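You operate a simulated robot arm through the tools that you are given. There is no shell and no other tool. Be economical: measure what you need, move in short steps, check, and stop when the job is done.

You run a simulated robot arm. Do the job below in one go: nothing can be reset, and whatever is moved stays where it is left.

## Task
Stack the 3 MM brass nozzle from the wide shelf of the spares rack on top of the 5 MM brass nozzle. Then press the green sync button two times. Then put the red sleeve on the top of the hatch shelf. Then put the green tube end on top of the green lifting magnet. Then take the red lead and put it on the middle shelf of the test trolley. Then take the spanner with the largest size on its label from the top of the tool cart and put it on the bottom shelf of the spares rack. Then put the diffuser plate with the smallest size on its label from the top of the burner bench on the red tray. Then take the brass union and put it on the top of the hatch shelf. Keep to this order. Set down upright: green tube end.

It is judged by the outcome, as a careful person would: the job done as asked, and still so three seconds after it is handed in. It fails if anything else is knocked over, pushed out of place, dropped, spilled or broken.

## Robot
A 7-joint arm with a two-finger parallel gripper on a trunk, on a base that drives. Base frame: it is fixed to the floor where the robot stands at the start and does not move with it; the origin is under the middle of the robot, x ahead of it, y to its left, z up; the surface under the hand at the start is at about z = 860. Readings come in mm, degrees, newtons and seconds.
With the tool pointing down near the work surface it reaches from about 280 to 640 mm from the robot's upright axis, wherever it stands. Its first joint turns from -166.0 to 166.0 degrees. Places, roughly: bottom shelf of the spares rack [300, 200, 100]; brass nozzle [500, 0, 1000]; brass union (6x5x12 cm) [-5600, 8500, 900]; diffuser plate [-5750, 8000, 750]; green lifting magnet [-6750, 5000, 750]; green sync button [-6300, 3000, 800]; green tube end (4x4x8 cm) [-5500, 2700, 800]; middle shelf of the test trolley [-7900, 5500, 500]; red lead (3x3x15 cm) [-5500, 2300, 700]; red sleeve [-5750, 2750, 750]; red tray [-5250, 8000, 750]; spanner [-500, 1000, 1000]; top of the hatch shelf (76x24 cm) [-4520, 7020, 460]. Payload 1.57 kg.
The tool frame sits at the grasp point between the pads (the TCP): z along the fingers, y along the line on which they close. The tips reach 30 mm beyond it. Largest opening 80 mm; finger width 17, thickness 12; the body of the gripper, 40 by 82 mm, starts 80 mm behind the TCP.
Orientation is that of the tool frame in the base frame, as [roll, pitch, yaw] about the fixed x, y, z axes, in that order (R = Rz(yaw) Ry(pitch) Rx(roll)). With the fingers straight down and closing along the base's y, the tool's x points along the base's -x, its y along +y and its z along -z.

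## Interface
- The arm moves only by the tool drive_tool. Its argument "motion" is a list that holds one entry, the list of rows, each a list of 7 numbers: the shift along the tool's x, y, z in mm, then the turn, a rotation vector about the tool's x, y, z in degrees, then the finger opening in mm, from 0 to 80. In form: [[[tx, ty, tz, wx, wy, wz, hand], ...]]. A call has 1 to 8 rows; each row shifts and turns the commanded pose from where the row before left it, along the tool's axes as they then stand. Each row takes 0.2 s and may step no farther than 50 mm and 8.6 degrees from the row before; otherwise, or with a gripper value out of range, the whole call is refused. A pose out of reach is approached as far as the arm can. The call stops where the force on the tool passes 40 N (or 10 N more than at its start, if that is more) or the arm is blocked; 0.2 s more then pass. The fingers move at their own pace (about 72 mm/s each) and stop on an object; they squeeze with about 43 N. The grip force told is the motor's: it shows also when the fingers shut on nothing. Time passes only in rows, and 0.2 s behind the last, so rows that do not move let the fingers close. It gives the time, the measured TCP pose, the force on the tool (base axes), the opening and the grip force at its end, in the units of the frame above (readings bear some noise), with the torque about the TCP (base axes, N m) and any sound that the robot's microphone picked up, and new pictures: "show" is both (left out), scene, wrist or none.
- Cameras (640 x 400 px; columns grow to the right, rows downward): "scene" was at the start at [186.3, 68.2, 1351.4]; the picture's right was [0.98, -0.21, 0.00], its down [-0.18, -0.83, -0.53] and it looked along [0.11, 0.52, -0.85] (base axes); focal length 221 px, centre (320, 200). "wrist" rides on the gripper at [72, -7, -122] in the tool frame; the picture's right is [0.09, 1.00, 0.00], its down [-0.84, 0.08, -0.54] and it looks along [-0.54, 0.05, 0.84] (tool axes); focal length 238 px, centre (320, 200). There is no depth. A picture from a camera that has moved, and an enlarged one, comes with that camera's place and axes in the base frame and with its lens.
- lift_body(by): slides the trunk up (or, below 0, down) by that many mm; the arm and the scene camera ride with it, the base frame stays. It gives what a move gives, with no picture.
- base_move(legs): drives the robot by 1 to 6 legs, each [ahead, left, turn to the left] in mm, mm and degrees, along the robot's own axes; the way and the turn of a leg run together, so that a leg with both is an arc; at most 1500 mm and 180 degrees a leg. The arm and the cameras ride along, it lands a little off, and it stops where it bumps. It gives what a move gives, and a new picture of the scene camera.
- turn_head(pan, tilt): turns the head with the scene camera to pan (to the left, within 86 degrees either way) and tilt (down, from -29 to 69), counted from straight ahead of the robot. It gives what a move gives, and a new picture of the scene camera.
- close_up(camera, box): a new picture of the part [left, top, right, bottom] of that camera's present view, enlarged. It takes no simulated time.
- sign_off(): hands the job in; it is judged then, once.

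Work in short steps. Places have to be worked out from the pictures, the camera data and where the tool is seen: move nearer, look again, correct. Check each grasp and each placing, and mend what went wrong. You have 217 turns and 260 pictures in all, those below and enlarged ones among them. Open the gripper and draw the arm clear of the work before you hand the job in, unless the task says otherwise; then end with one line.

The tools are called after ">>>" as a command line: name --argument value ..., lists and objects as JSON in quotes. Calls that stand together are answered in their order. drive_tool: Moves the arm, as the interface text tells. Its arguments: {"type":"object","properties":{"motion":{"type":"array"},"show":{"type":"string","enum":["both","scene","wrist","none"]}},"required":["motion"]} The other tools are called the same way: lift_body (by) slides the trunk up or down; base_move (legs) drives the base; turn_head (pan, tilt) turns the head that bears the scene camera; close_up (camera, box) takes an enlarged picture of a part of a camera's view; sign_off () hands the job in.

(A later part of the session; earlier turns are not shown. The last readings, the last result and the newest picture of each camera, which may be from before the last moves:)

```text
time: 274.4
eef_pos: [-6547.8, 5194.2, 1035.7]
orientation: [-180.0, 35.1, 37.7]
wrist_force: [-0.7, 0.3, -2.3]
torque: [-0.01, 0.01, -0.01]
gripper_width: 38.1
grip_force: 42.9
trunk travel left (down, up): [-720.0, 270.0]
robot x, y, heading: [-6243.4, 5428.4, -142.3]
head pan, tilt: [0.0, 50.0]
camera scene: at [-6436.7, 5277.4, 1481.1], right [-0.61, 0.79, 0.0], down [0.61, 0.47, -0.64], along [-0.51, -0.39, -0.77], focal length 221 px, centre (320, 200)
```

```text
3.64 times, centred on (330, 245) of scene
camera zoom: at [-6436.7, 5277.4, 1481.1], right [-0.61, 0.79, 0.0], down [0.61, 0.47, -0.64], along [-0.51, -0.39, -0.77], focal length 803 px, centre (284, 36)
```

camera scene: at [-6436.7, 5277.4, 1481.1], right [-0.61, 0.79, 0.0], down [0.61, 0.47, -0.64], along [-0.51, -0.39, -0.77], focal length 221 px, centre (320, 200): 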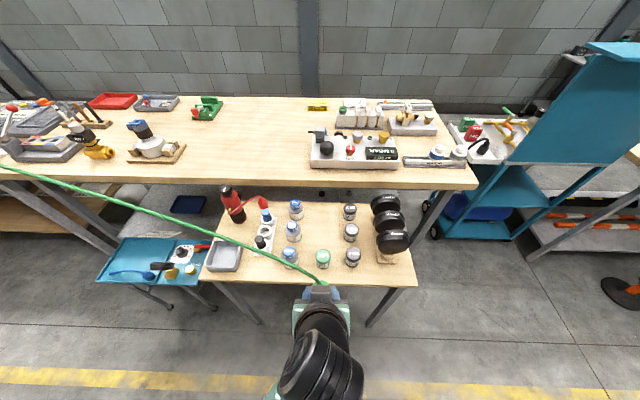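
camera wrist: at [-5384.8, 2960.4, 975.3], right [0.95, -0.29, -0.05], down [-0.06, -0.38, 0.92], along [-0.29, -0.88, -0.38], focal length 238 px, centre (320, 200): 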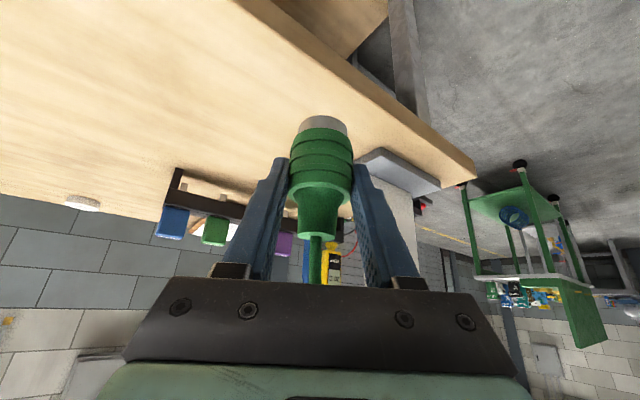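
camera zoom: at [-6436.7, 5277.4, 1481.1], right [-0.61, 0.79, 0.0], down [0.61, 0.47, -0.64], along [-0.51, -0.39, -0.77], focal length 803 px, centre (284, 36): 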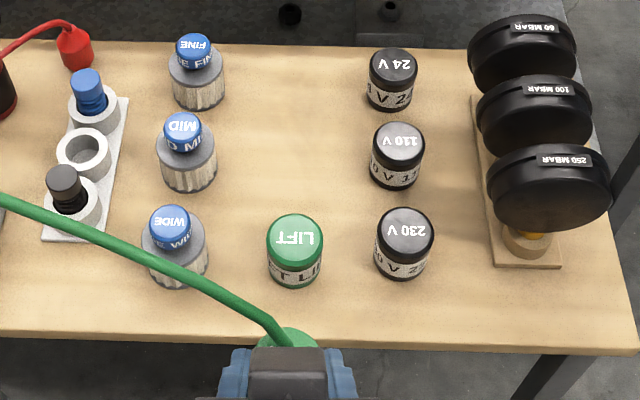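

Magnet top centre ≈(−6699, 5091), z≈810. I move 80 mm closer and bring the held piece over it at height.

>>> base_move --legs '[[80, 0, 0]]'

>>> drive_tool --motion '[[[-28, -3.6, 19.6, 0, 0, 0, 25], [-28, -3.6, 19.6, 0, 0, 0, 25], [-28, -3.6, 19.6, 0, 0, 0, 25], [0, 0, 0, 0, 0, 0, 25]]]'

```text
time: 275.4
eef_pos: [-6611.7, 5145.9, 1038.3]
orientation: [180.0, 35.1, 37.5]
wrist_force: [-0.5, -0.3, -1.4]
torque: [0.02, 0.0, 0.01]
gripper_width: 38.0
grip_force: 43.0
trunk travel left (down, up): [-720.0, 270.0]
robot x, y, heading: [-6305.2, 5378.3, -142.4]
head pan, tilt: [0.0, 50.0]
camera scene: at [-6501.0, 5228.2, 1480.9], right [-0.61, 0.79, 0.0], down [0.61, 0.47, -0.64], along [-0.51, -0.39, -0.77], focal length 221 px, centre (320, 200)
```

scene: 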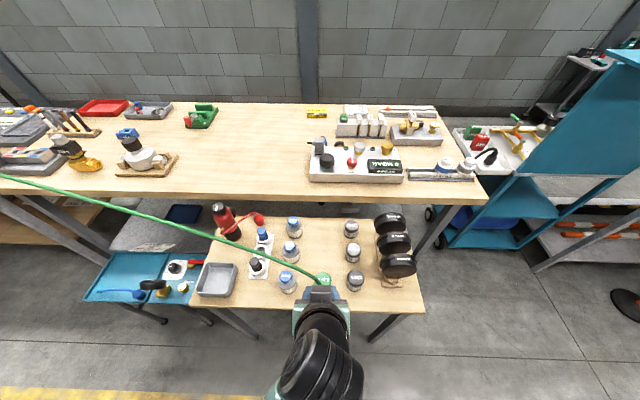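

```text
time: 276.4
eef_pos: [-6696.3, 5092.5, 1036.8]
orientation: [-180.0, 35.1, 37.6]
wrist_force: [0.1, -0.7, -0.6]
torque: [0.0, -0.01, -0.01]
gripper_width: 38.1
grip_force: 43.1
trunk travel left (down, up): [-720.0, 270.0]
robot x, y, heading: [-6306.1, 5379.4, -142.4]
head pan, tilt: [0.0, 50.0]
camera scene: at [-6500.0, 5228.7, 1481.1], right [-0.61, 0.79, 0.0], down [0.61, 0.47, -0.64], along [-0.51, -0.39, -0.77], focal length 221 px, centre (320, 200)
camera wrist: at [-6598.4, 5175.4, 1096.2], right [0.67, -0.74, -0.05], down [-0.25, -0.29, 0.92], along [-0.7, -0.6, -0.38], focal length 238 px, centre (320, 200)
```

scene: 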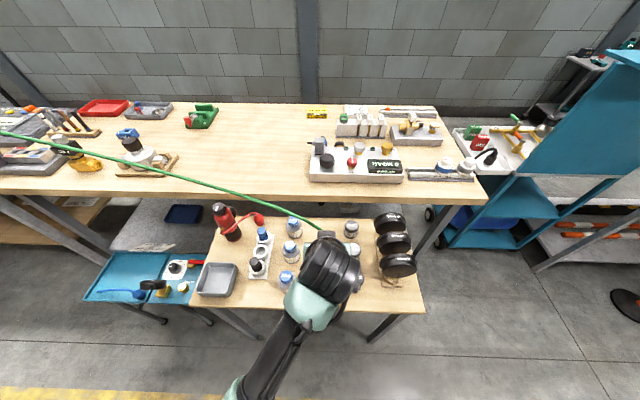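
wrist: 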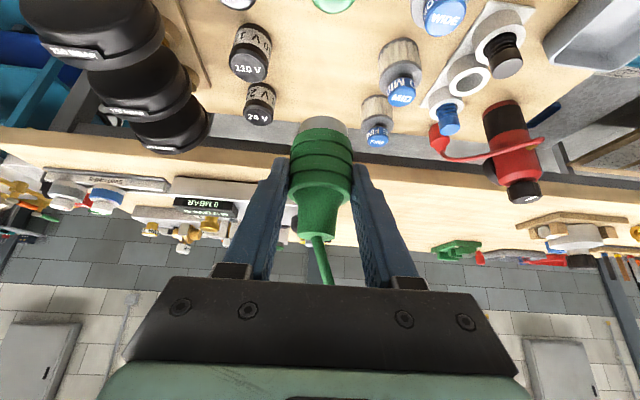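

Aligned within ~4 mm. I lower the trunk 120 mm straight down, and check from close.

>>> lift_body --by -120

>>> close_up --camera "wrist" --box '[0, 0, 640, 400]'

>>> close_up --camera "scene" --box '[230, 200, 410, 330]'

```text
time: 277.9
eef_pos: [-6696.5, 5093.1, 916.2]
orientation: [180.0, 35.0, 37.6]
wrist_force: [0.3, 0.0, -0.9]
torque: [-0.01, 0.0, 0.05]
gripper_width: 37.9
grip_force: 43.8
trunk travel left (down, up): [-600.0, 390.0]
robot x, y, heading: [-6308.3, 5379.5, -142.1]
head pan, tilt: [0.0, 50.0]
```

```text
1.00 times, centred on (320, 200) of wrist (not enlarged: the box is as wide or as high as the picture)
camera zoom: at [-6598.5, 5175.5, 976.2], right [0.67, -0.74, -0.05], down [-0.25, -0.29, 0.92], along [-0.7, -0.6, -0.38], focal length 238 px, centre (320, 200)
```

zoom: 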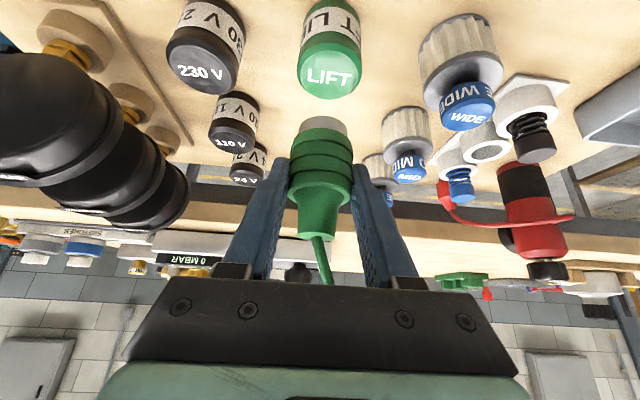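

```text
3.08 times, centred on (320, 265) of scene
camera zoom: at [-6500.5, 5228.6, 1361.1], right [-0.61, 0.79, 0.0], down [0.61, 0.47, -0.64], along [-0.51, -0.39, -0.77], focal length 680 px, centre (320, 0)
```

zoom: 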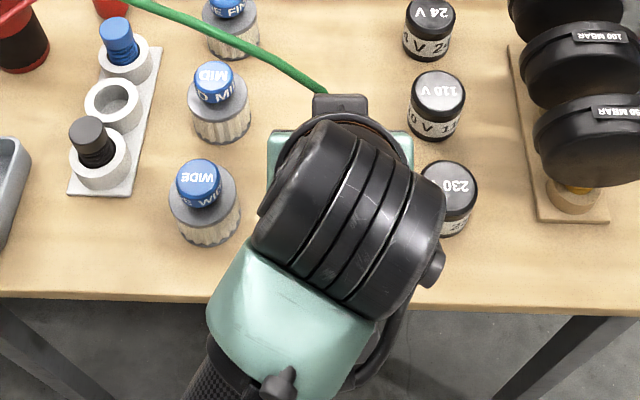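

Magnet: (−6700, 5086, 810). I correct 7 mm ahead, 3 left, and lower to ~10 mm above it.

>>> drive_tool --motion '[[[-5.7, 3.4, 4, 0, 0, 0, 25], [11.5, 0, 16.4, 0, 0, 0, 25], [11.5, 0, 16.4, 0, 0, 0, 25], [11.5, 0, 16.4, 0, 0, 0, 25], [0, 0, 0, 0, 0, 0, 25]]]' --show "wrist"

>>> close_up --camera "wrist" --box '[250, 60, 410, 220]'

```text
time: 279.1
eef_pos: [-6701.3, 5086.5, 863.6]
orientation: [-179.8, 36.2, 37.7]
wrist_force: [-6.6, -5.9, 34.9]
torque: [-0.16, 0.26, 0.12]
gripper_width: 38.8
grip_force: 42.7
trunk travel left (down, up): [-600.0, 390.0]
robot x, y, heading: [-6305.7, 5380.4, -142.3]
head pan, tilt: [0.0, 50.0]
camera wrist: at [-6602.3, 5171.0, 919.6], right [0.67, -0.74, -0.06], down [-0.23, -0.28, 0.93], along [-0.71, -0.61, -0.36], focal length 238 px, centre (320, 200)
```

wrist: 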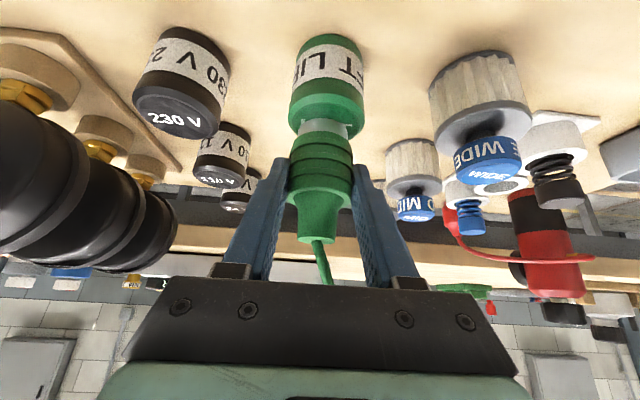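

```text
2.50 times, centred on (330, 140) of wrist
camera zoom: at [-6602.3, 5171.0, 919.6], right [0.67, -0.74, -0.06], down [-0.23, -0.28, 0.93], along [-0.71, -0.61, -0.36], focal length 596 px, centre (295, 350)
```

zoom: 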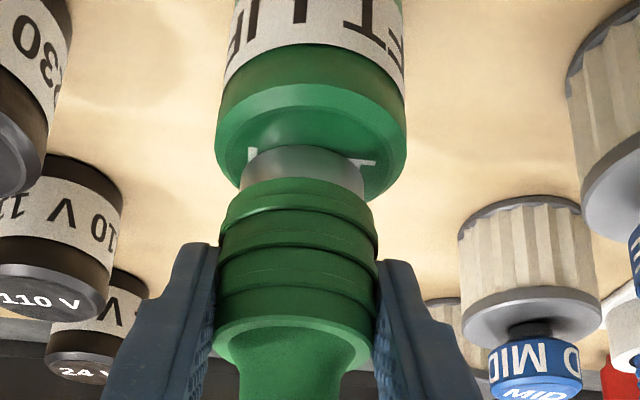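

It touches at 863.6, but seems ~9 mm too far ahead on the magnet. I lift 8 mm, move back 9 mm, and re-check.

>>> drive_tool --motion '[[[-4.6, 0, -6.6, 0, 0, 0, 25], [7.4, 2, -5.2, 0, 0, 0, 25], [0, 0, 0, 0, 0, 0, 25]]]' --show "none"

>>> close_up --camera "wrist" --box '[250, 20, 410, 180]'

```text
time: 279.9
eef_pos: [-6692.4, 5091.3, 863.9]
orientation: [-180.0, 35.0, 37.4]
wrist_force: [-0.3, 1.8, 4.1]
torque: [0.08, 0.16, -0.04]
gripper_width: 38.1
grip_force: 43.3
trunk travel left (down, up): [-600.0, 390.0]
robot x, y, heading: [-6303.2, 5379.9, -142.6]
head pan, tilt: [0.0, 50.0]
```

```text
2.50 times, centred on (330, 100) of wrist
camera zoom: at [-6593.6, 5174.4, 923.1], right [0.67, -0.74, -0.05], down [-0.25, -0.29, 0.92], along [-0.7, -0.6, -0.38], focal length 596 px, centre (295, 450)
```

zoom: 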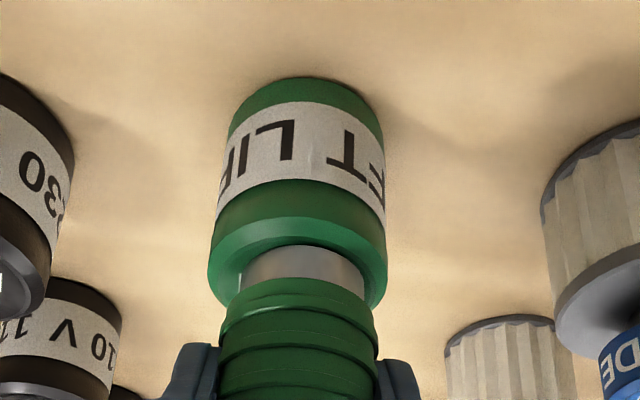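

Now centred within ~3 mm and just in contact. I press 1 mm, open gradually, and back out along the tool axis.

>>> drive_tool --motion '[[[0.6, 0, 0.8, 0, 0, 0, 25], [0, 0, 0, 0, 0, 0, 38], [0, 0, 0, 0, 0, 0, 42], [0, 0, 0, 0, 0, 0, 54], [0, 0, 0, 0, 0, 0, 58], [0, 0, -25, 0, 0, 0, 58], [0, 0, -35, 0, 0, 0, 58], [0, 0, -35, 0, 0, 0, 58]]]'

>>> close_up --camera "wrist" --box '[220, 0, 420, 200]'

```text
time: 281.7
eef_pos: [-6648.9, 5122.3, 939.2]
orientation: [-180.0, 35.1, 37.5]
wrist_force: [-0.7, -0.4, -0.6]
torque: [-0.03, -0.03, 0.01]
gripper_width: 57.7
grip_force: 0.0
trunk travel left (down, up): [-600.0, 390.0]
robot x, y, heading: [-6304.0, 5383.0, -142.3]
head pan, tilt: [0.0, 50.0]
camera scene: at [-6500.2, 5228.7, 1361.1], right [-0.61, 0.79, 0.0], down [0.61, 0.47, -0.64], along [-0.51, -0.39, -0.77], focal length 221 px, centre (320, 200)
camera wrist: at [-6550.1, 5205.7, 997.9], right [0.67, -0.74, -0.05], down [-0.25, -0.29, 0.92], along [-0.7, -0.6, -0.38], focal length 238 px, centre (320, 200)
```

scene: 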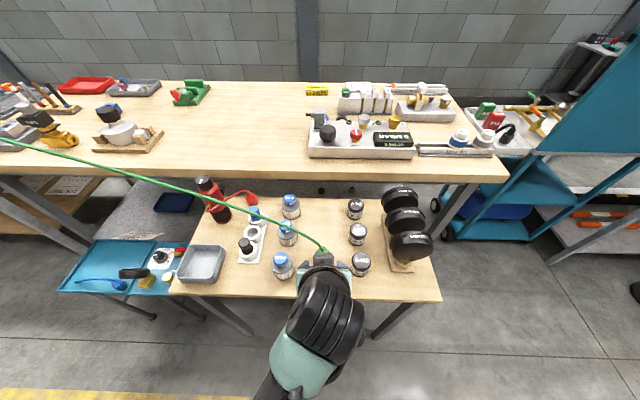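
wrist: 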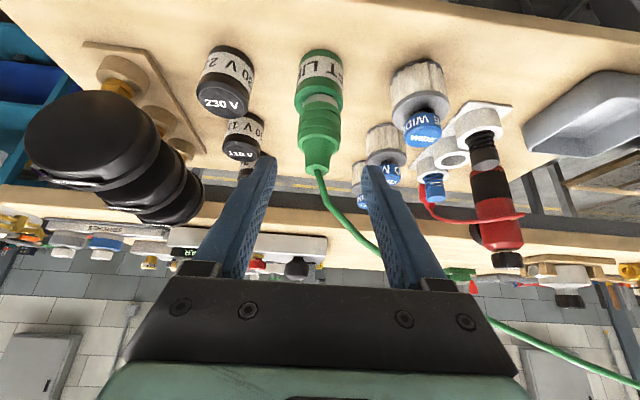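

```text
2.00 times, centred on (320, 100) of wrist
camera zoom: at [-6550.1, 5205.7, 997.9], right [0.67, -0.74, -0.05], down [-0.25, -0.29, 0.92], along [-0.7, -0.6, -0.38], focal length 477 px, centre (320, 400)
```

zoom: 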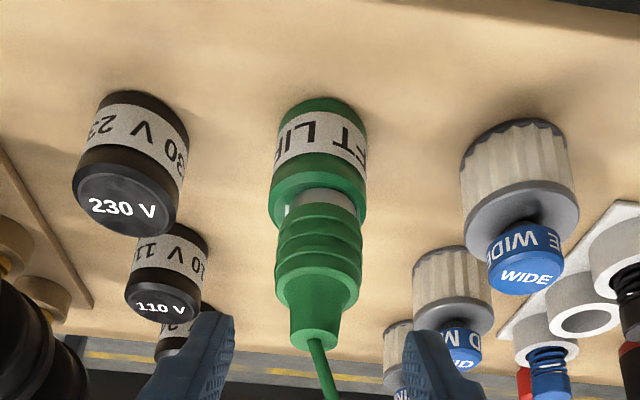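

The green tube end stands upright on the LIFT magnet. I pull the arm up and back, and drive back toward the red lead at the small cart.

>>> drive_tool --motion '[[[0, 0, -40, 0, 0, 0, 58], [0, 0, -30, 0, 7, 0, 58], [20, 0, -15, 0, 7, 0, 58], [20, 0, -15, 0, 7, 0, 58], [20, 0, -10, 0, 7, 0, 58], [0, 0, 0, 0, 7, 0, 58]]]' --show "none"

>>> base_move --legs '[[-420, 0, 0], [0, 1450, 0], [0, 1300, 0]]'

```text
time: 283.1
eef_pos: [-6566.2, 5188.3, 1013.8]
orientation: [-180.0, 0.0, 37.6]
wrist_force: [0.5, 0.5, -0.5]
torque: [0.02, 0.01, 0.0]
gripper_width: 57.9
grip_force: 0.0
out of reach, approached as far as the arm can: row 1
trunk travel left (down, up): [-600.0, 390.0]
robot x, y, heading: [-6307.9, 5380.9, -142.1]
head pan, tilt: [0.0, 50.0]
```

```text
time: 298.7
eef_pos: [-4604.9, 3209.3, 1014.1]
orientation: [180.0, 0.2, 35.2]
wrist_force: [-0.4, -0.1, -0.5]
torque: [0.0, 0.01, -0.01]
gripper_width: 58.0
grip_force: 0.0
trunk travel left (down, up): [-600.0, 390.0]
robot x, y, heading: [-4336.5, 3387.7, -144.7]
head pan, tilt: [0.0, 50.0]
camera scene: at [-4538.3, 3245.1, 1361.1], right [-0.58, 0.82, 0.0], down [0.62, 0.44, -0.64], along [-0.52, -0.37, -0.77], focal length 221 px, centre (320, 200)
```

scene: 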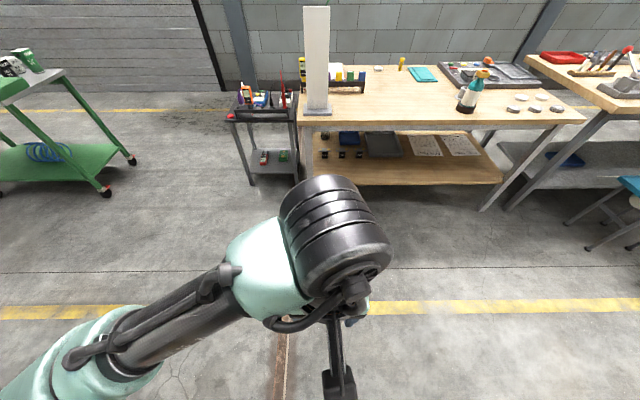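

>>> base_move --legs '[[700, 480, 0], [0, 0, -29], [200, 0, 0]]'

>>> turn_head --pan 0 --tilt 40

```text
time: 305.9
eef_pos: [-5150.7, 2559.4, 1013.2]
orientation: [-180.0, 0.2, 4.8]
wrist_force: [-0.5, 0.1, 0.3]
torque: [-0.02, 0.01, -0.01]
gripper_width: 58.1
grip_force: 0.0
trunk travel left (down, up): [-600.0, 390.0]
robot x, y, heading: [-4830.0, 2577.9, -175.1]
head pan, tilt: [0.0, 50.0]
camera scene: at [-5074.0, 2558.3, 1360.9], right [-0.09, 1.0, 0.0], down [0.76, 0.07, -0.64], along [-0.64, -0.06, -0.77], focal length 221 px, centre (320, 200)
```

scene: 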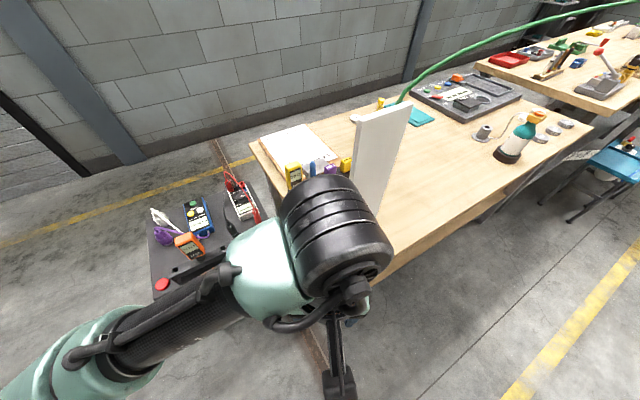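

```text
time: 306.6
eef_pos: [-5150.3, 2558.7, 1014.0]
orientation: [-180.0, 0.2, 5.1]
wrist_force: [0.7, 0.7, -0.8]
torque: [-0.04, 0.0, 0.01]
gripper_width: 58.2
grip_force: 0.1
trunk travel left (down, up): [-600.0, 390.0]
robot x, y, heading: [-4830.3, 2581.8, -175.0]
head pan, tilt: [0.0, 40.0]
camera scene: at [-5081.2, 2557.6, 1375.2], right [-0.09, 1.0, 0.0], down [0.64, 0.06, -0.77], along [-0.76, -0.07, -0.64], focal length 221 px, centre (320, 200)
```

scene: 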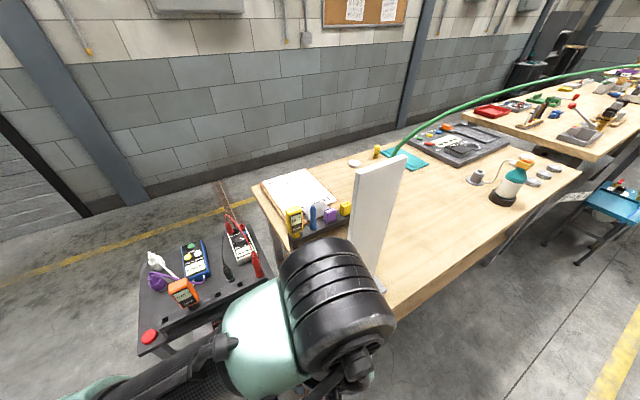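

I slide left 250 mm to stand before the cart end, then zoom at the red lead.

>>> base_move --legs '[[0, 260, 0]]'

>>> close_up --camera "scene" --box '[160, 180, 400, 330]'

```text
time: 308.4
eef_pos: [-5128.9, 2308.1, 1013.7]
orientation: [180.0, 0.2, 4.5]
wrist_force: [-0.2, -0.4, -0.4]
torque: [0.02, -0.01, -0.04]
gripper_width: 58.0
grip_force: 0.0
trunk travel left (down, up): [-600.0, 390.0]
robot x, y, heading: [-4809.1, 2327.3, -175.6]
head pan, tilt: [0.0, 40.0]
camera scene: at [-5060.0, 2306.8, 1375.3], right [-0.08, 1.0, 0.0], down [0.64, 0.05, -0.77], along [-0.76, -0.06, -0.64], focal length 221 px, centre (320, 200)
```

scene: 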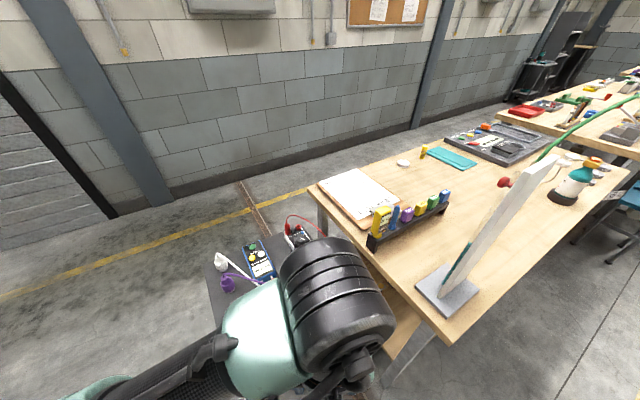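

```text
2.67 times, centred on (280, 255) of scene
camera zoom: at [-5060.0, 2306.8, 1375.3], right [-0.08, 1.0, 0.0], down [0.64, 0.05, -0.77], along [-0.76, -0.06, -0.64], focal length 589 px, centre (427, 53)
```

zoom: 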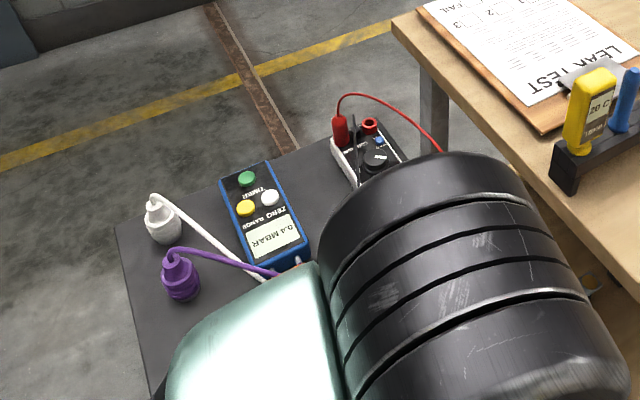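

>>> close_up --camera "wrist" --box '[0, 0, 640, 400]'

```text
1.00 times, centred on (320, 200) of wrist (not enlarged: the box is as wide or as high as the picture)
camera zoom: at [-5057.6, 2320.3, 1136.7], right [0.17, -0.99, 0.0], down [-0.83, -0.14, 0.54], along [-0.54, -0.09, -0.84], focal length 238 px, centre (320, 200)
```

zoom: 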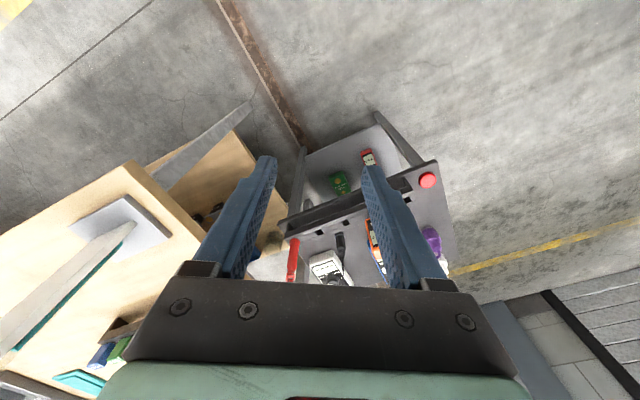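

The red lead stands just beyond the black rack, near (−5440, 2317). I move forward 150 mm, and extend the tool toward it for a closer look.

>>> base_move --legs '[[150, 0, 0]]'

>>> drive_tool --motion '[[[-45, 0, 0, 0, 0, 0, 58], [-45, 0, 0, 0, 0, 0, 58], [0, 0, 0, 0, 0, 0, 58]]]'

>>> close_up --camera "wrist" --box '[240, 100, 440, 290]'

```text
time: 309.8
eef_pos: [-5274.9, 2297.5, 1014.2]
orientation: [180.0, 0.1, 4.5]
wrist_force: [-0.3, -0.5, 0.2]
torque: [-0.01, -0.01, 0.02]
gripper_width: 57.9
grip_force: 0.1
trunk travel left (down, up): [-600.0, 390.0]
robot x, y, heading: [-4951.8, 2316.5, -175.2]
head pan, tilt: [0.0, 40.0]
camera scene: at [-5207.1, 2295.5, 1375.1], right [-0.08, 1.0, 0.0], down [0.64, 0.05, -0.77], along [-0.76, -0.06, -0.64], focal length 221 px, centre (320, 200)
```

scene: 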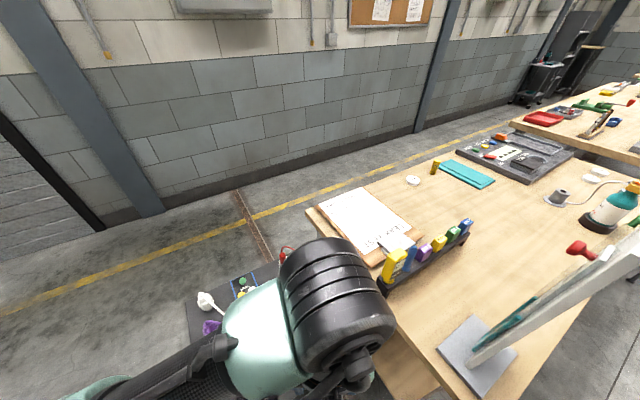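

```text
time: 310.6
eef_pos: [-5363.5, 2292.7, 1012.3]
orientation: [-180.0, 0.2, 4.5]
wrist_force: [0.0, -0.1, -0.5]
torque: [0.01, 0.0, 0.02]
gripper_width: 57.9
grip_force: 0.0
trunk travel left (down, up): [-600.0, 390.0]
robot x, y, heading: [-4954.5, 2319.6, -175.4]
head pan, tilt: [0.0, 40.0]
camera scene: at [-5206.0, 2295.5, 1375.3], right [-0.08, 1.0, 0.0], down [0.64, 0.05, -0.77], along [-0.76, -0.06, -0.64], focal length 221 px, centre (320, 200)
camera wrist: at [-5293.3, 2303.8, 1135.1], right [0.17, -0.99, 0.0], down [-0.83, -0.14, 0.54], along [-0.54, -0.09, -0.84], focal length 238 px, centre (320, 200)
```

scene: 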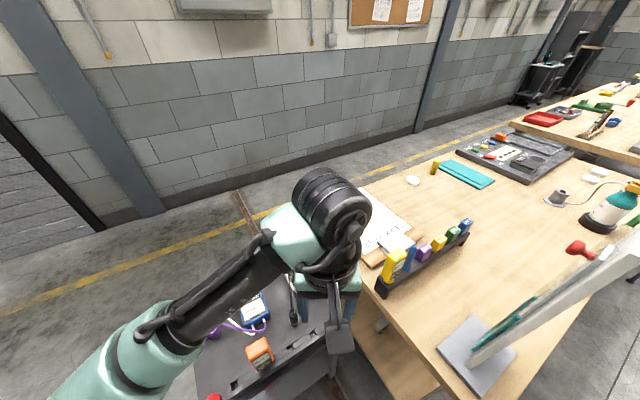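
wrist: 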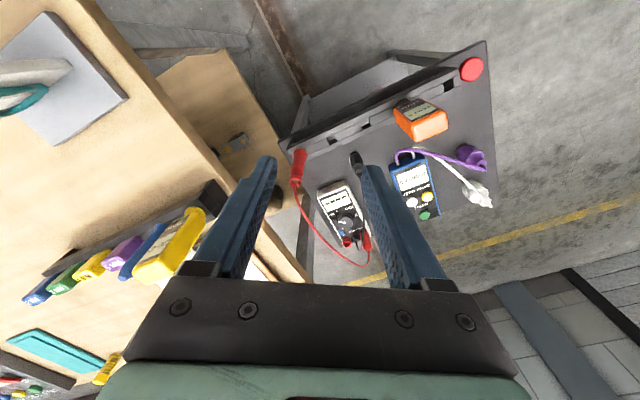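

```text
2.11 times, centred on (340, 195) of wrist
camera zoom: at [-5293.3, 2303.8, 1135.1], right [0.17, -0.99, 0.0], down [-0.83, -0.14, 0.54], along [-0.54, -0.09, -0.84], focal length 502 px, centre (278, 210)
```

zoom: 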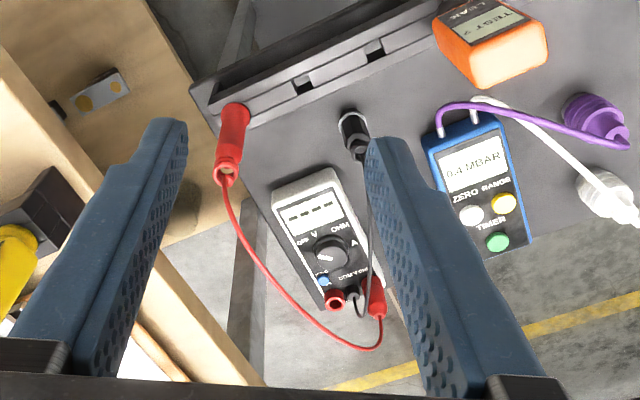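

The red lead stands vertical at about (−5471, 2313), top z≈816. I go over it and down to z≈905 to check.

>>> drive_tool --motion '[[[-35, -9.5, 20, 0, 0, 0, 60], [-35, -9.5, 20, 0, 0, 0, 60], [-35.6, -9.6, 20, 0, 0, 0, 60], [0, 0, 40, 0, 0, 0, 60], [0, 0, 0, 0, 0, 0, 60]]]'

```text
time: 311.8
eef_pos: [-5473.3, 2311.9, 913.1]
orientation: [179.8, 0.3, 4.4]
wrist_force: [-0.9, 0.3, -0.9]
torque: [0.01, -0.02, 0.01]
gripper_width: 59.6
grip_force: 0.0
trunk travel left (down, up): [-600.0, 390.0]
robot x, y, heading: [-4954.9, 2315.6, -175.2]
head pan, tilt: [0.0, 40.0]
camera scene: at [-5206.4, 2295.6, 1375.2], right [-0.08, 1.0, 0.0], down [0.64, 0.05, -0.77], along [-0.76, -0.06, -0.64], focal length 221 px, centre (320, 200)
camera wrist: at [-5402.0, 2323.5, 1035.7], right [0.17, -0.99, 0.0], down [-0.83, -0.14, 0.54], along [-0.54, -0.09, -0.84], focal length 238 px, centre (320, 200)
```

scene: 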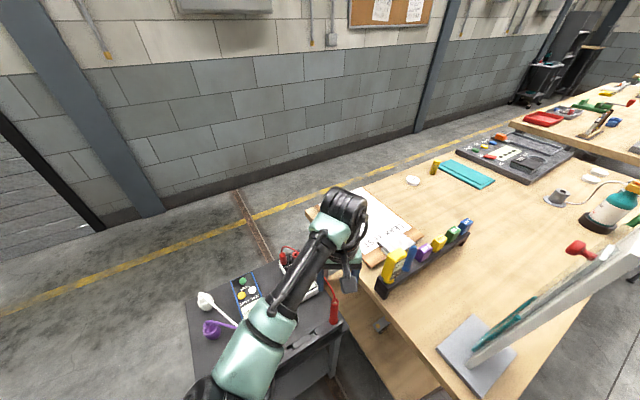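
wrist: 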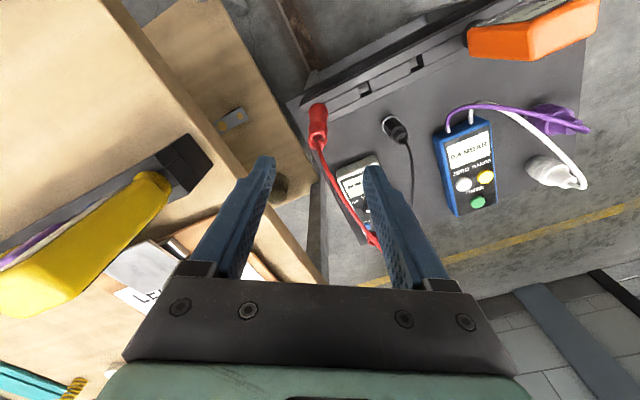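

Aligned. I go down to z≈778 and close on the lead.

>>> drive_tool --motion '[[[0, -0.5, 45, 0, 0, 0, 60], [0, 0, 45, 0, 0, 0, 60], [0, 0, 44, 0, 0, 0, 60], [0, 0, 0, 0, 0, 0, 45], [0, 0, 0, 0, 0, 0, 12], [0, 0, 0, 0, 0, 0, 12], [0, 0, 0, 0, 0, 0, 12]]]' --show "both"

```text
time: 313.4
eef_pos: [-5472.2, 2311.3, 778.0]
orientation: [179.9, 0.1, 4.5]
wrist_force: [0.2, 0.1, 0.8]
torque: [-0.02, -0.02, 0.0]
gripper_width: 19.8
grip_force: 33.0
trunk travel left (down, up): [-600.0, 390.0]
robot x, y, heading: [-4955.2, 2313.6, -175.3]
head pan, tilt: [0.0, 40.0]
camera scene: at [-5206.4, 2295.6, 1375.2], right [-0.08, 1.0, 0.0], down [0.64, 0.05, -0.77], along [-0.76, -0.06, -0.64], focal length 221 px, centre (320, 200)
camera wrist: at [-5400.9, 2323.5, 901.4], right [0.17, -0.99, 0.0], down [-0.83, -0.14, 0.54], along [-0.54, -0.09, -0.84], focal length 238 px, centre (320, 200)
```

scene: 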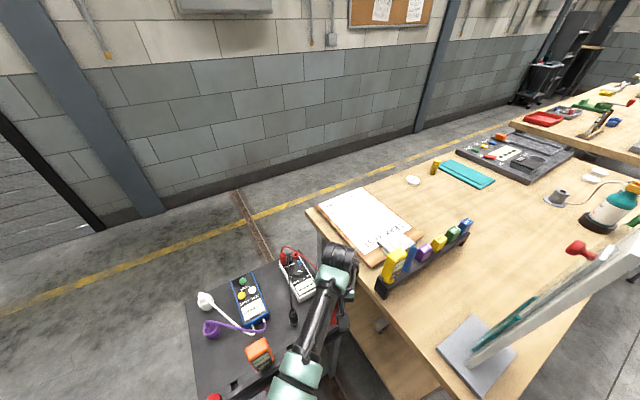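
wrist: 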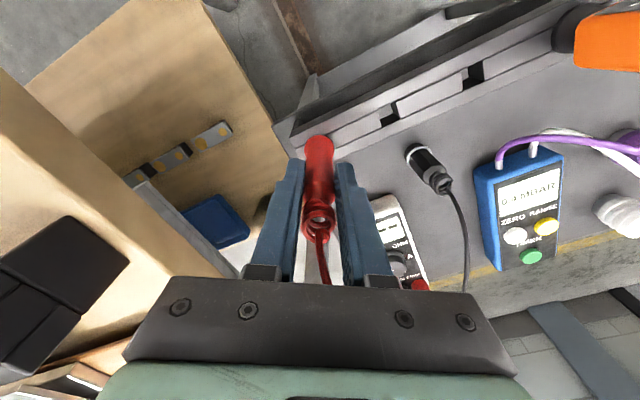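

Gripped. I lift straight up 230 mm out of the rack.

>>> drive_tool --motion '[[[0, 0, -40, 0, 0, 0, 12], [0, 0, -45, 0, 0, 0, 12], [0, 0, -45, 0, 0, 0, 12], [0, 0, -45, 0, 0, 0, 12], [0, 0, -45, 0, 0, 0, 12], [20, 0, -20, 0, 0, 0, 12]]]'

```text
time: 314.8
eef_pos: [-5451.7, 2314.0, 1020.6]
orientation: [179.9, 0.1, 4.4]
wrist_force: [0.6, -0.6, -0.2]
torque: [0.0, 0.01, -0.01]
gripper_width: 19.6
grip_force: 33.1
trunk travel left (down, up): [-600.0, 390.0]
robot x, y, heading: [-4953.1, 2313.2, -175.3]
head pan, tilt: [0.0, 40.0]
camera scene: at [-5205.9, 2295.5, 1375.3], right [-0.08, 1.0, 0.0], down [0.64, 0.05, -0.77], along [-0.76, -0.06, -0.64], focal length 221 px, centre (320, 200)
camera wrist: at [-5380.2, 2326.2, 1143.8], right [0.17, -0.99, 0.0], down [-0.83, -0.14, 0.54], along [-0.54, -0.09, -0.84], focal length 238 px, centre (320, 200)
```

scene: 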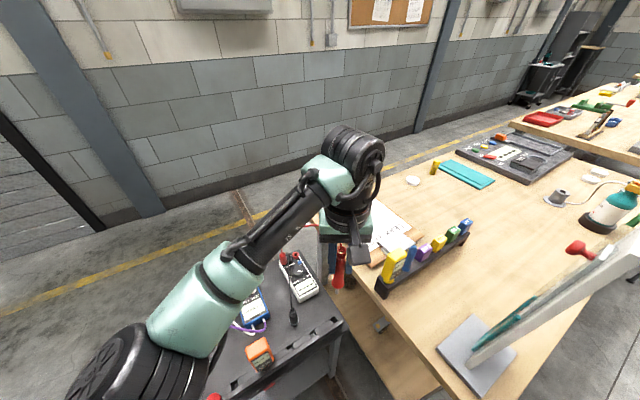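
wrist: 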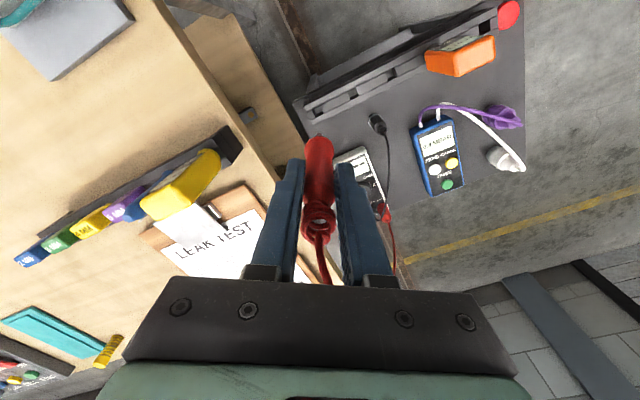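

Lead in hand. I retract and drive along the lane toward the teal test trolley.

>>> drive_tool --motion '[[[45, 0, 0, 0, 0, 0, 12], [45, 0, 0, 0, 0, 0, 12], [45, 0, 0, 0, 0, 0, 12], [25, 0, 0, 0, 0, 0, 12]]]' --show "none"

>>> base_move --legs '[[-300, 0, 0], [0, 0, 31], [-650, 0, 0], [0, -1450, 0], [0, -1450, 0]]'

```text
time: 315.8
eef_pos: [-5292.9, 2327.4, 1018.1]
orientation: [180.0, 0.2, 4.6]
wrist_force: [-0.5, 0.0, 0.3]
torque: [-0.03, 0.02, 0.0]
gripper_width: 11.8
grip_force: 0.0
trunk travel left (down, up): [-600.0, 390.0]
robot x, y, heading: [-4954.7, 2316.0, -175.8]
head pan, tilt: [0.0, 40.0]
```

```text
time: 335.9
eef_pos: [-6061.0, 4900.5, 1017.8]
orientation: [180.0, 0.2, 34.4]
wrist_force: [-0.1, 0.0, -0.1]
torque: [-0.01, 0.0, -0.02]
gripper_width: 12.1
grip_force: 0.1
trunk travel left (down, up): [-600.0, 390.0]
robot x, y, heading: [-5760.4, 5059.9, -145.4]
head pan, tilt: [0.0, 40.0]
camera scene: at [-5969.2, 4914.4, 1375.3], right [-0.57, 0.82, 0.0], down [0.53, 0.36, -0.77], along [-0.63, -0.43, -0.64], focal length 221 px, centre (320, 200)
```

scene: 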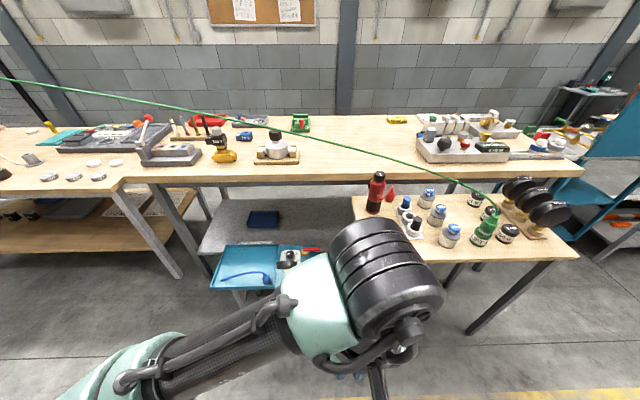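

The gripper reads 12 mm with no force: the lead slipped out during the retract. I drive back to see where it lies.

>>> base_move --legs '[[0, 1450, 0], [0, 1450, 0], [600, 0, 0], [0, 0, -31]]'

>>> turn_head --pan 0 --tilt 45

```text
time: 354.3
eef_pos: [-4978.5, 2396.8, 1018.2]
orientation: [-179.9, 0.2, 1.0]
wrist_force: [0.1, 0.0, 0.4]
torque: [0.03, -0.01, -0.01]
gripper_width: 11.8
grip_force: 0.2
trunk travel left (down, up): [-600.0, 390.0]
robot x, y, heading: [-4639.7, 2363.9, -178.9]
head pan, tilt: [0.0, 40.0]
camera scene: at [-4892.2, 2357.7, 1375.3], right [-0.02, 1.0, 0.0], down [0.64, 0.01, -0.77], along [-0.77, -0.01, -0.64], focal length 221 px, centre (320, 200)
```

scene: 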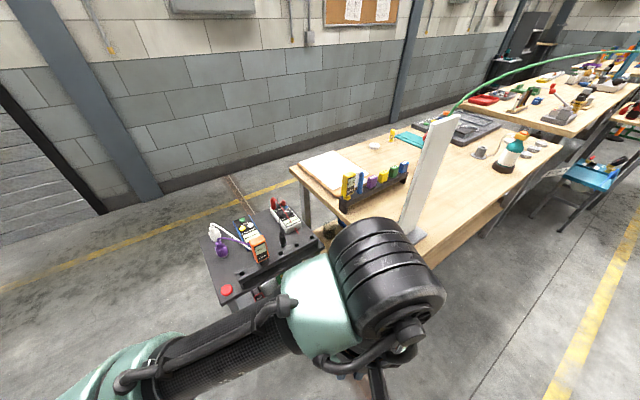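

```text
time: 355.0
eef_pos: [-4976.0, 2394.4, 1018.5]
orientation: [180.0, 0.2, 0.8]
wrist_force: [0.4, -0.2, 0.1]
torque: [0.0, -0.01, -0.01]
gripper_width: 12.1
grip_force: 0.1
trunk travel left (down, up): [-600.0, 390.0]
robot x, y, heading: [-4636.8, 2360.1, -178.8]
head pan, tilt: [0.0, 45.0]
camera scene: at [-4888.5, 2357.7, 1368.0], right [-0.02, 1.0, 0.0], down [0.71, 0.01, -0.71], along [-0.71, -0.01, -0.71], focal length 221 px, centre (320, 200)
```

scene: 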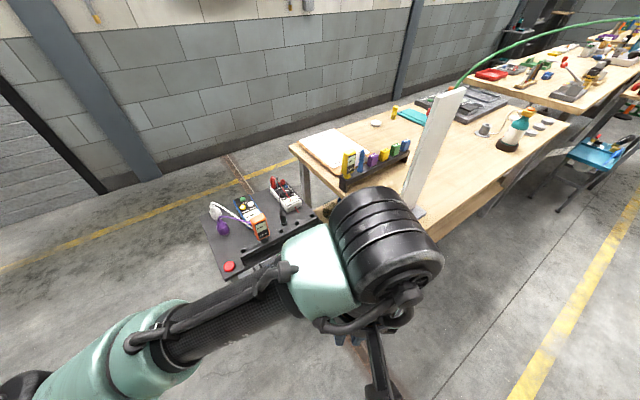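

>>> close_up --camera "scene" --box '[180, 150, 440, 310]'

>>> close_up --camera "wrist" --box '[0, 0, 640, 400]'

```text
2.46 times, centred on (310, 230) of scene
camera zoom: at [-4888.5, 2357.7, 1368.0], right [-0.02, 1.0, 0.0], down [0.71, 0.01, -0.71], along [-0.71, -0.01, -0.71], focal length 544 px, centre (345, 126)
```

zoom: 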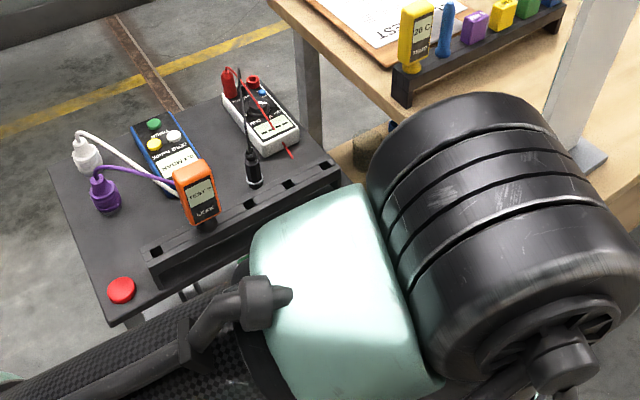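

```text
1.00 times, centred on (320, 200) of wrist (not enlarged: the box is as wide or as high as the picture)
camera zoom: at [-4904.5, 2402.9, 1140.4], right [0.11, -0.99, 0.0], down [-0.83, -0.09, 0.54], along [-0.54, -0.06, -0.84], focal length 238 px, centre (320, 200)
```

zoom: 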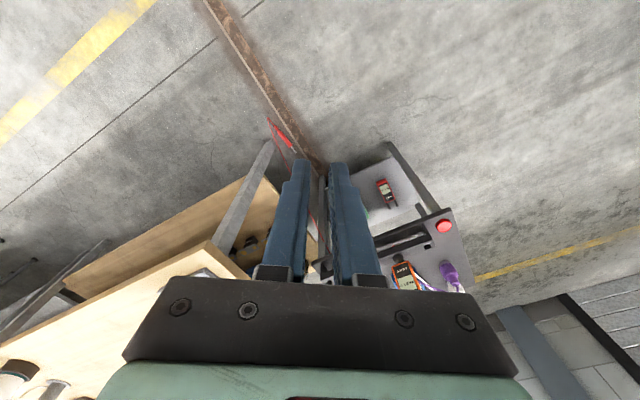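

The lead lies on the floor near the bench's end leg, about (−5295, 2538). I reposition to view it properly.

>>> base_move --legs '[[0, -400, 0], [150, 0, 25]]'

>>> turn_head --pan -6 --tilt 62

>>> close_up --camera "wrist" --box '[0, 0, 640, 400]'

```text
time: 358.7
eef_pos: [-5115.2, 2603.2, 1016.9]
orientation: [179.9, 0.1, 26.5]
wrist_force: [0.2, -0.7, -0.2]
torque: [-0.02, -0.03, 0.02]
gripper_width: 11.9
grip_force: 0.0
trunk travel left (down, up): [-600.0, 390.0]
robot x, y, heading: [-4800.0, 2715.8, -153.4]
head pan, tilt: [0.0, 45.0]
camera scene: at [-5019.3, 2606.4, 1367.9], right [-0.45, 0.89, 0.0], down [0.63, 0.32, -0.71], along [-0.63, -0.32, -0.71], focal length 221 px, centre (320, 200)
```

scene: 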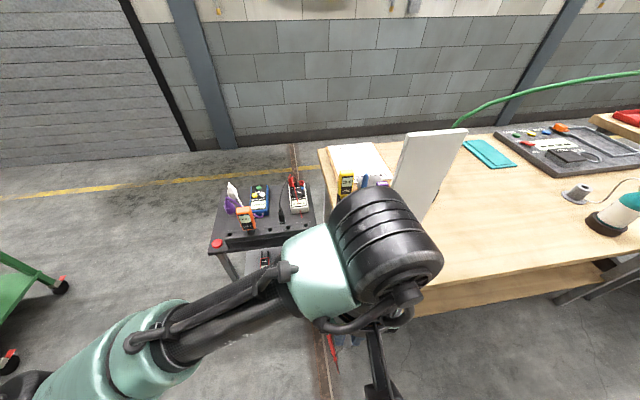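

```text
time: 359.5
eef_pos: [-5115.5, 2603.3, 1018.3]
orientation: [179.9, 0.2, 26.4]
wrist_force: [-0.2, -0.5, -0.2]
torque: [0.02, 0.0, 0.0]
gripper_width: 11.9
grip_force: 0.0
trunk travel left (down, up): [-600.0, 390.0]
robot x, y, heading: [-4798.0, 2718.8, -153.4]
head pan, tilt: [-6.0, 62.0]
camera scene: at [-5006.5, 2620.4, 1346.3], right [-0.35, 0.94, 0.0], down [0.83, 0.31, -0.47], along [-0.44, -0.17, -0.88], focal length 221 px, centre (320, 200)
```

scene: 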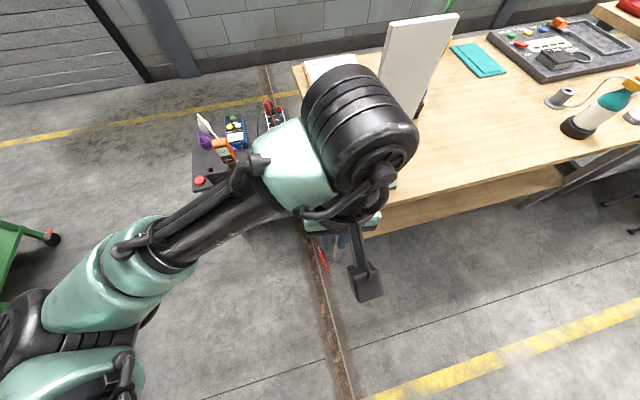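

```text
1.00 times, centred on (320, 200) of wrist (not enlarged: the box is as wide or as high as the picture)
camera zoom: at [-5053.7, 2641.2, 1140.4], right [0.53, -0.85, 0.0], down [-0.71, -0.44, 0.54], along [-0.46, -0.29, -0.84], focal length 238 px, centre (320, 200)
```

zoom: 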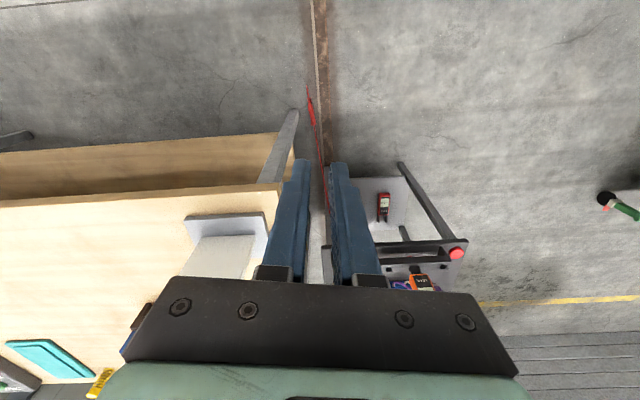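

The lead lies roughly along my forward axis ~510 mm ahead. I lower the trunk fully and look with the wrist camera.

>>> lift_body --by -600

>>> drive_tool --motion '[[[-40, -10, 20, 0, 0, 0, 50], [-40, -10, 20, 0, 0, 0, 50], [0, 0, 40, 0, 0, 0, 50]]]'

```text
refused: -600 is not a number from -400 to 400
```

```text
time: 360.3
eef_pos: [-5196.2, 2588.8, 935.5]
orientation: [179.9, 0.2, 26.6]
wrist_force: [0.4, -0.3, 0.2]
torque: [-0.04, 0.0, -0.01]
gripper_width: 50.0
grip_force: 0.2
trunk travel left (down, up): [-600.0, 390.0]
robot x, y, heading: [-4798.5, 2717.2, -153.6]
head pan, tilt: [-6.0, 62.0]
camera scene: at [-5006.3, 2620.5, 1346.3], right [-0.35, 0.94, 0.0], down [0.83, 0.31, -0.47], along [-0.44, -0.17, -0.88], focal length 221 px, centre (320, 200)
camera wrist: at [-5133.3, 2626.4, 1058.1], right [0.53, -0.85, 0.0], down [-0.71, -0.44, 0.55], along [-0.46, -0.29, -0.84], focal length 238 px, centre (320, 200)
```

scene: 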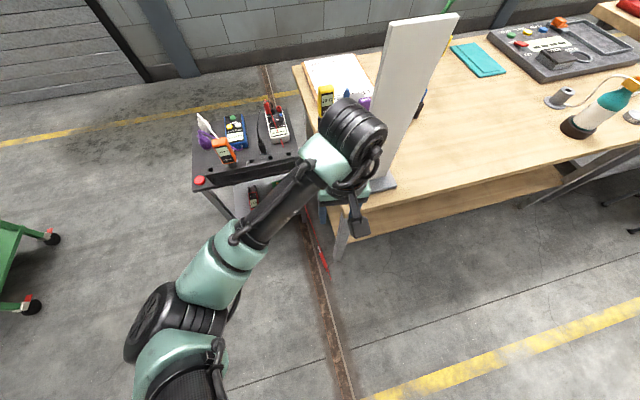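
wrist: 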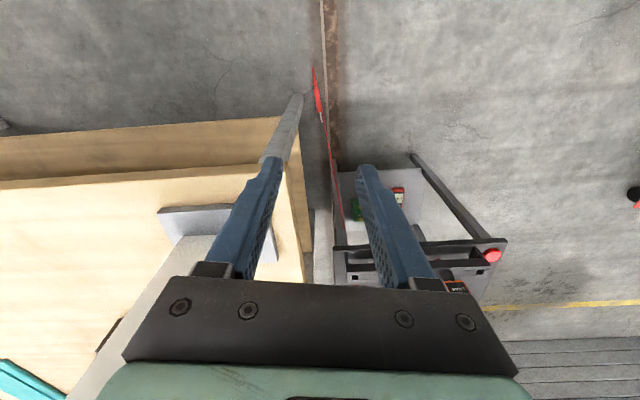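

I lower the trunk in two goes (the tool hangs clear in front of the bench corner).

>>> lift_body --by -400

>>> lift_body --by -200

>>> close_up --camera "wrist" --box '[0, 0, 640, 400]'

```text
time: 364.2
eef_pos: [-5194.6, 2588.6, 535.3]
orientation: [-179.9, 0.3, 26.5]
wrist_force: [-0.5, 0.4, 0.2]
torque: [0.0, 0.01, -0.01]
gripper_width: 49.8
grip_force: 0.0
trunk travel left (down, up): [-200.0, 790.0]
robot x, y, heading: [-4798.8, 2721.6, -153.5]
head pan, tilt: [-6.0, 62.0]
```

```text
time: 366.3
eef_pos: [-5194.9, 2589.2, 335.6]
orientation: [-180.0, 0.2, 26.5]
wrist_force: [-0.5, 0.4, 0.0]
torque: [0.01, -0.02, -0.04]
gripper_width: 49.9
grip_force: 0.0
trunk travel left (down, up): [0.0, 990.0]
robot x, y, heading: [-4790.5, 2720.6, -153.1]
head pan, tilt: [-6.0, 62.0]
```

```text
1.00 times, centred on (320, 200) of wrist (not enlarged: the box is as wide or as high as the picture)
camera zoom: at [-5133.2, 2626.6, 458.6], right [0.53, -0.85, 0.0], down [-0.71, -0.44, 0.54], along [-0.46, -0.29, -0.84], focal length 238 px, centre (320, 200)
```

zoom: 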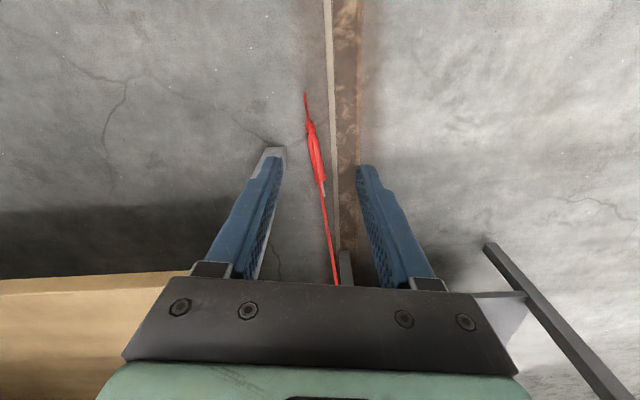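

>>> close_up --camera "wrist" --box '[260, 80, 380, 220]'

```text
2.86 times, centred on (320, 150) of wrist
camera zoom: at [-5133.2, 2626.6, 458.6], right [0.53, -0.85, 0.0], down [-0.71, -0.44, 0.54], along [-0.46, -0.29, -0.84], focal length 681 px, centre (320, 343)
```

zoom: 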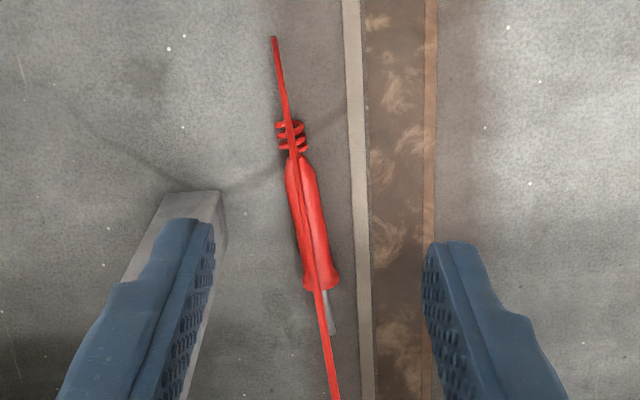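

Now I see it well: body centre ≈(−5295, 2530), axis ≈ −140°, bench leg 75 mm to its right. I yaw the tool 14° to match and lean it 12° away from the leg.

>>> drive_tool --motion '[[[0, 0, 0, 0, 0, -7, 46], [0, 0, 0, 0, 0, -7, 46], [0, 0, 0, 6, 0, 0, 46], [0, 0, 0, 6, 0, 0, 46]]]' --show "none"

```text
time: 367.3
eef_pos: [-5194.0, 2588.1, 337.0]
orientation: [-167.9, 0.2, 40.4]
wrist_force: [0.5, 0.2, -0.8]
torque: [-0.01, 0.0, 0.03]
gripper_width: 46.1
grip_force: 0.0
trunk travel left (down, up): [0.0, 990.0]
robot x, y, heading: [-4796.2, 2716.9, -153.3]
head pan, tilt: [-6.0, 62.0]
```

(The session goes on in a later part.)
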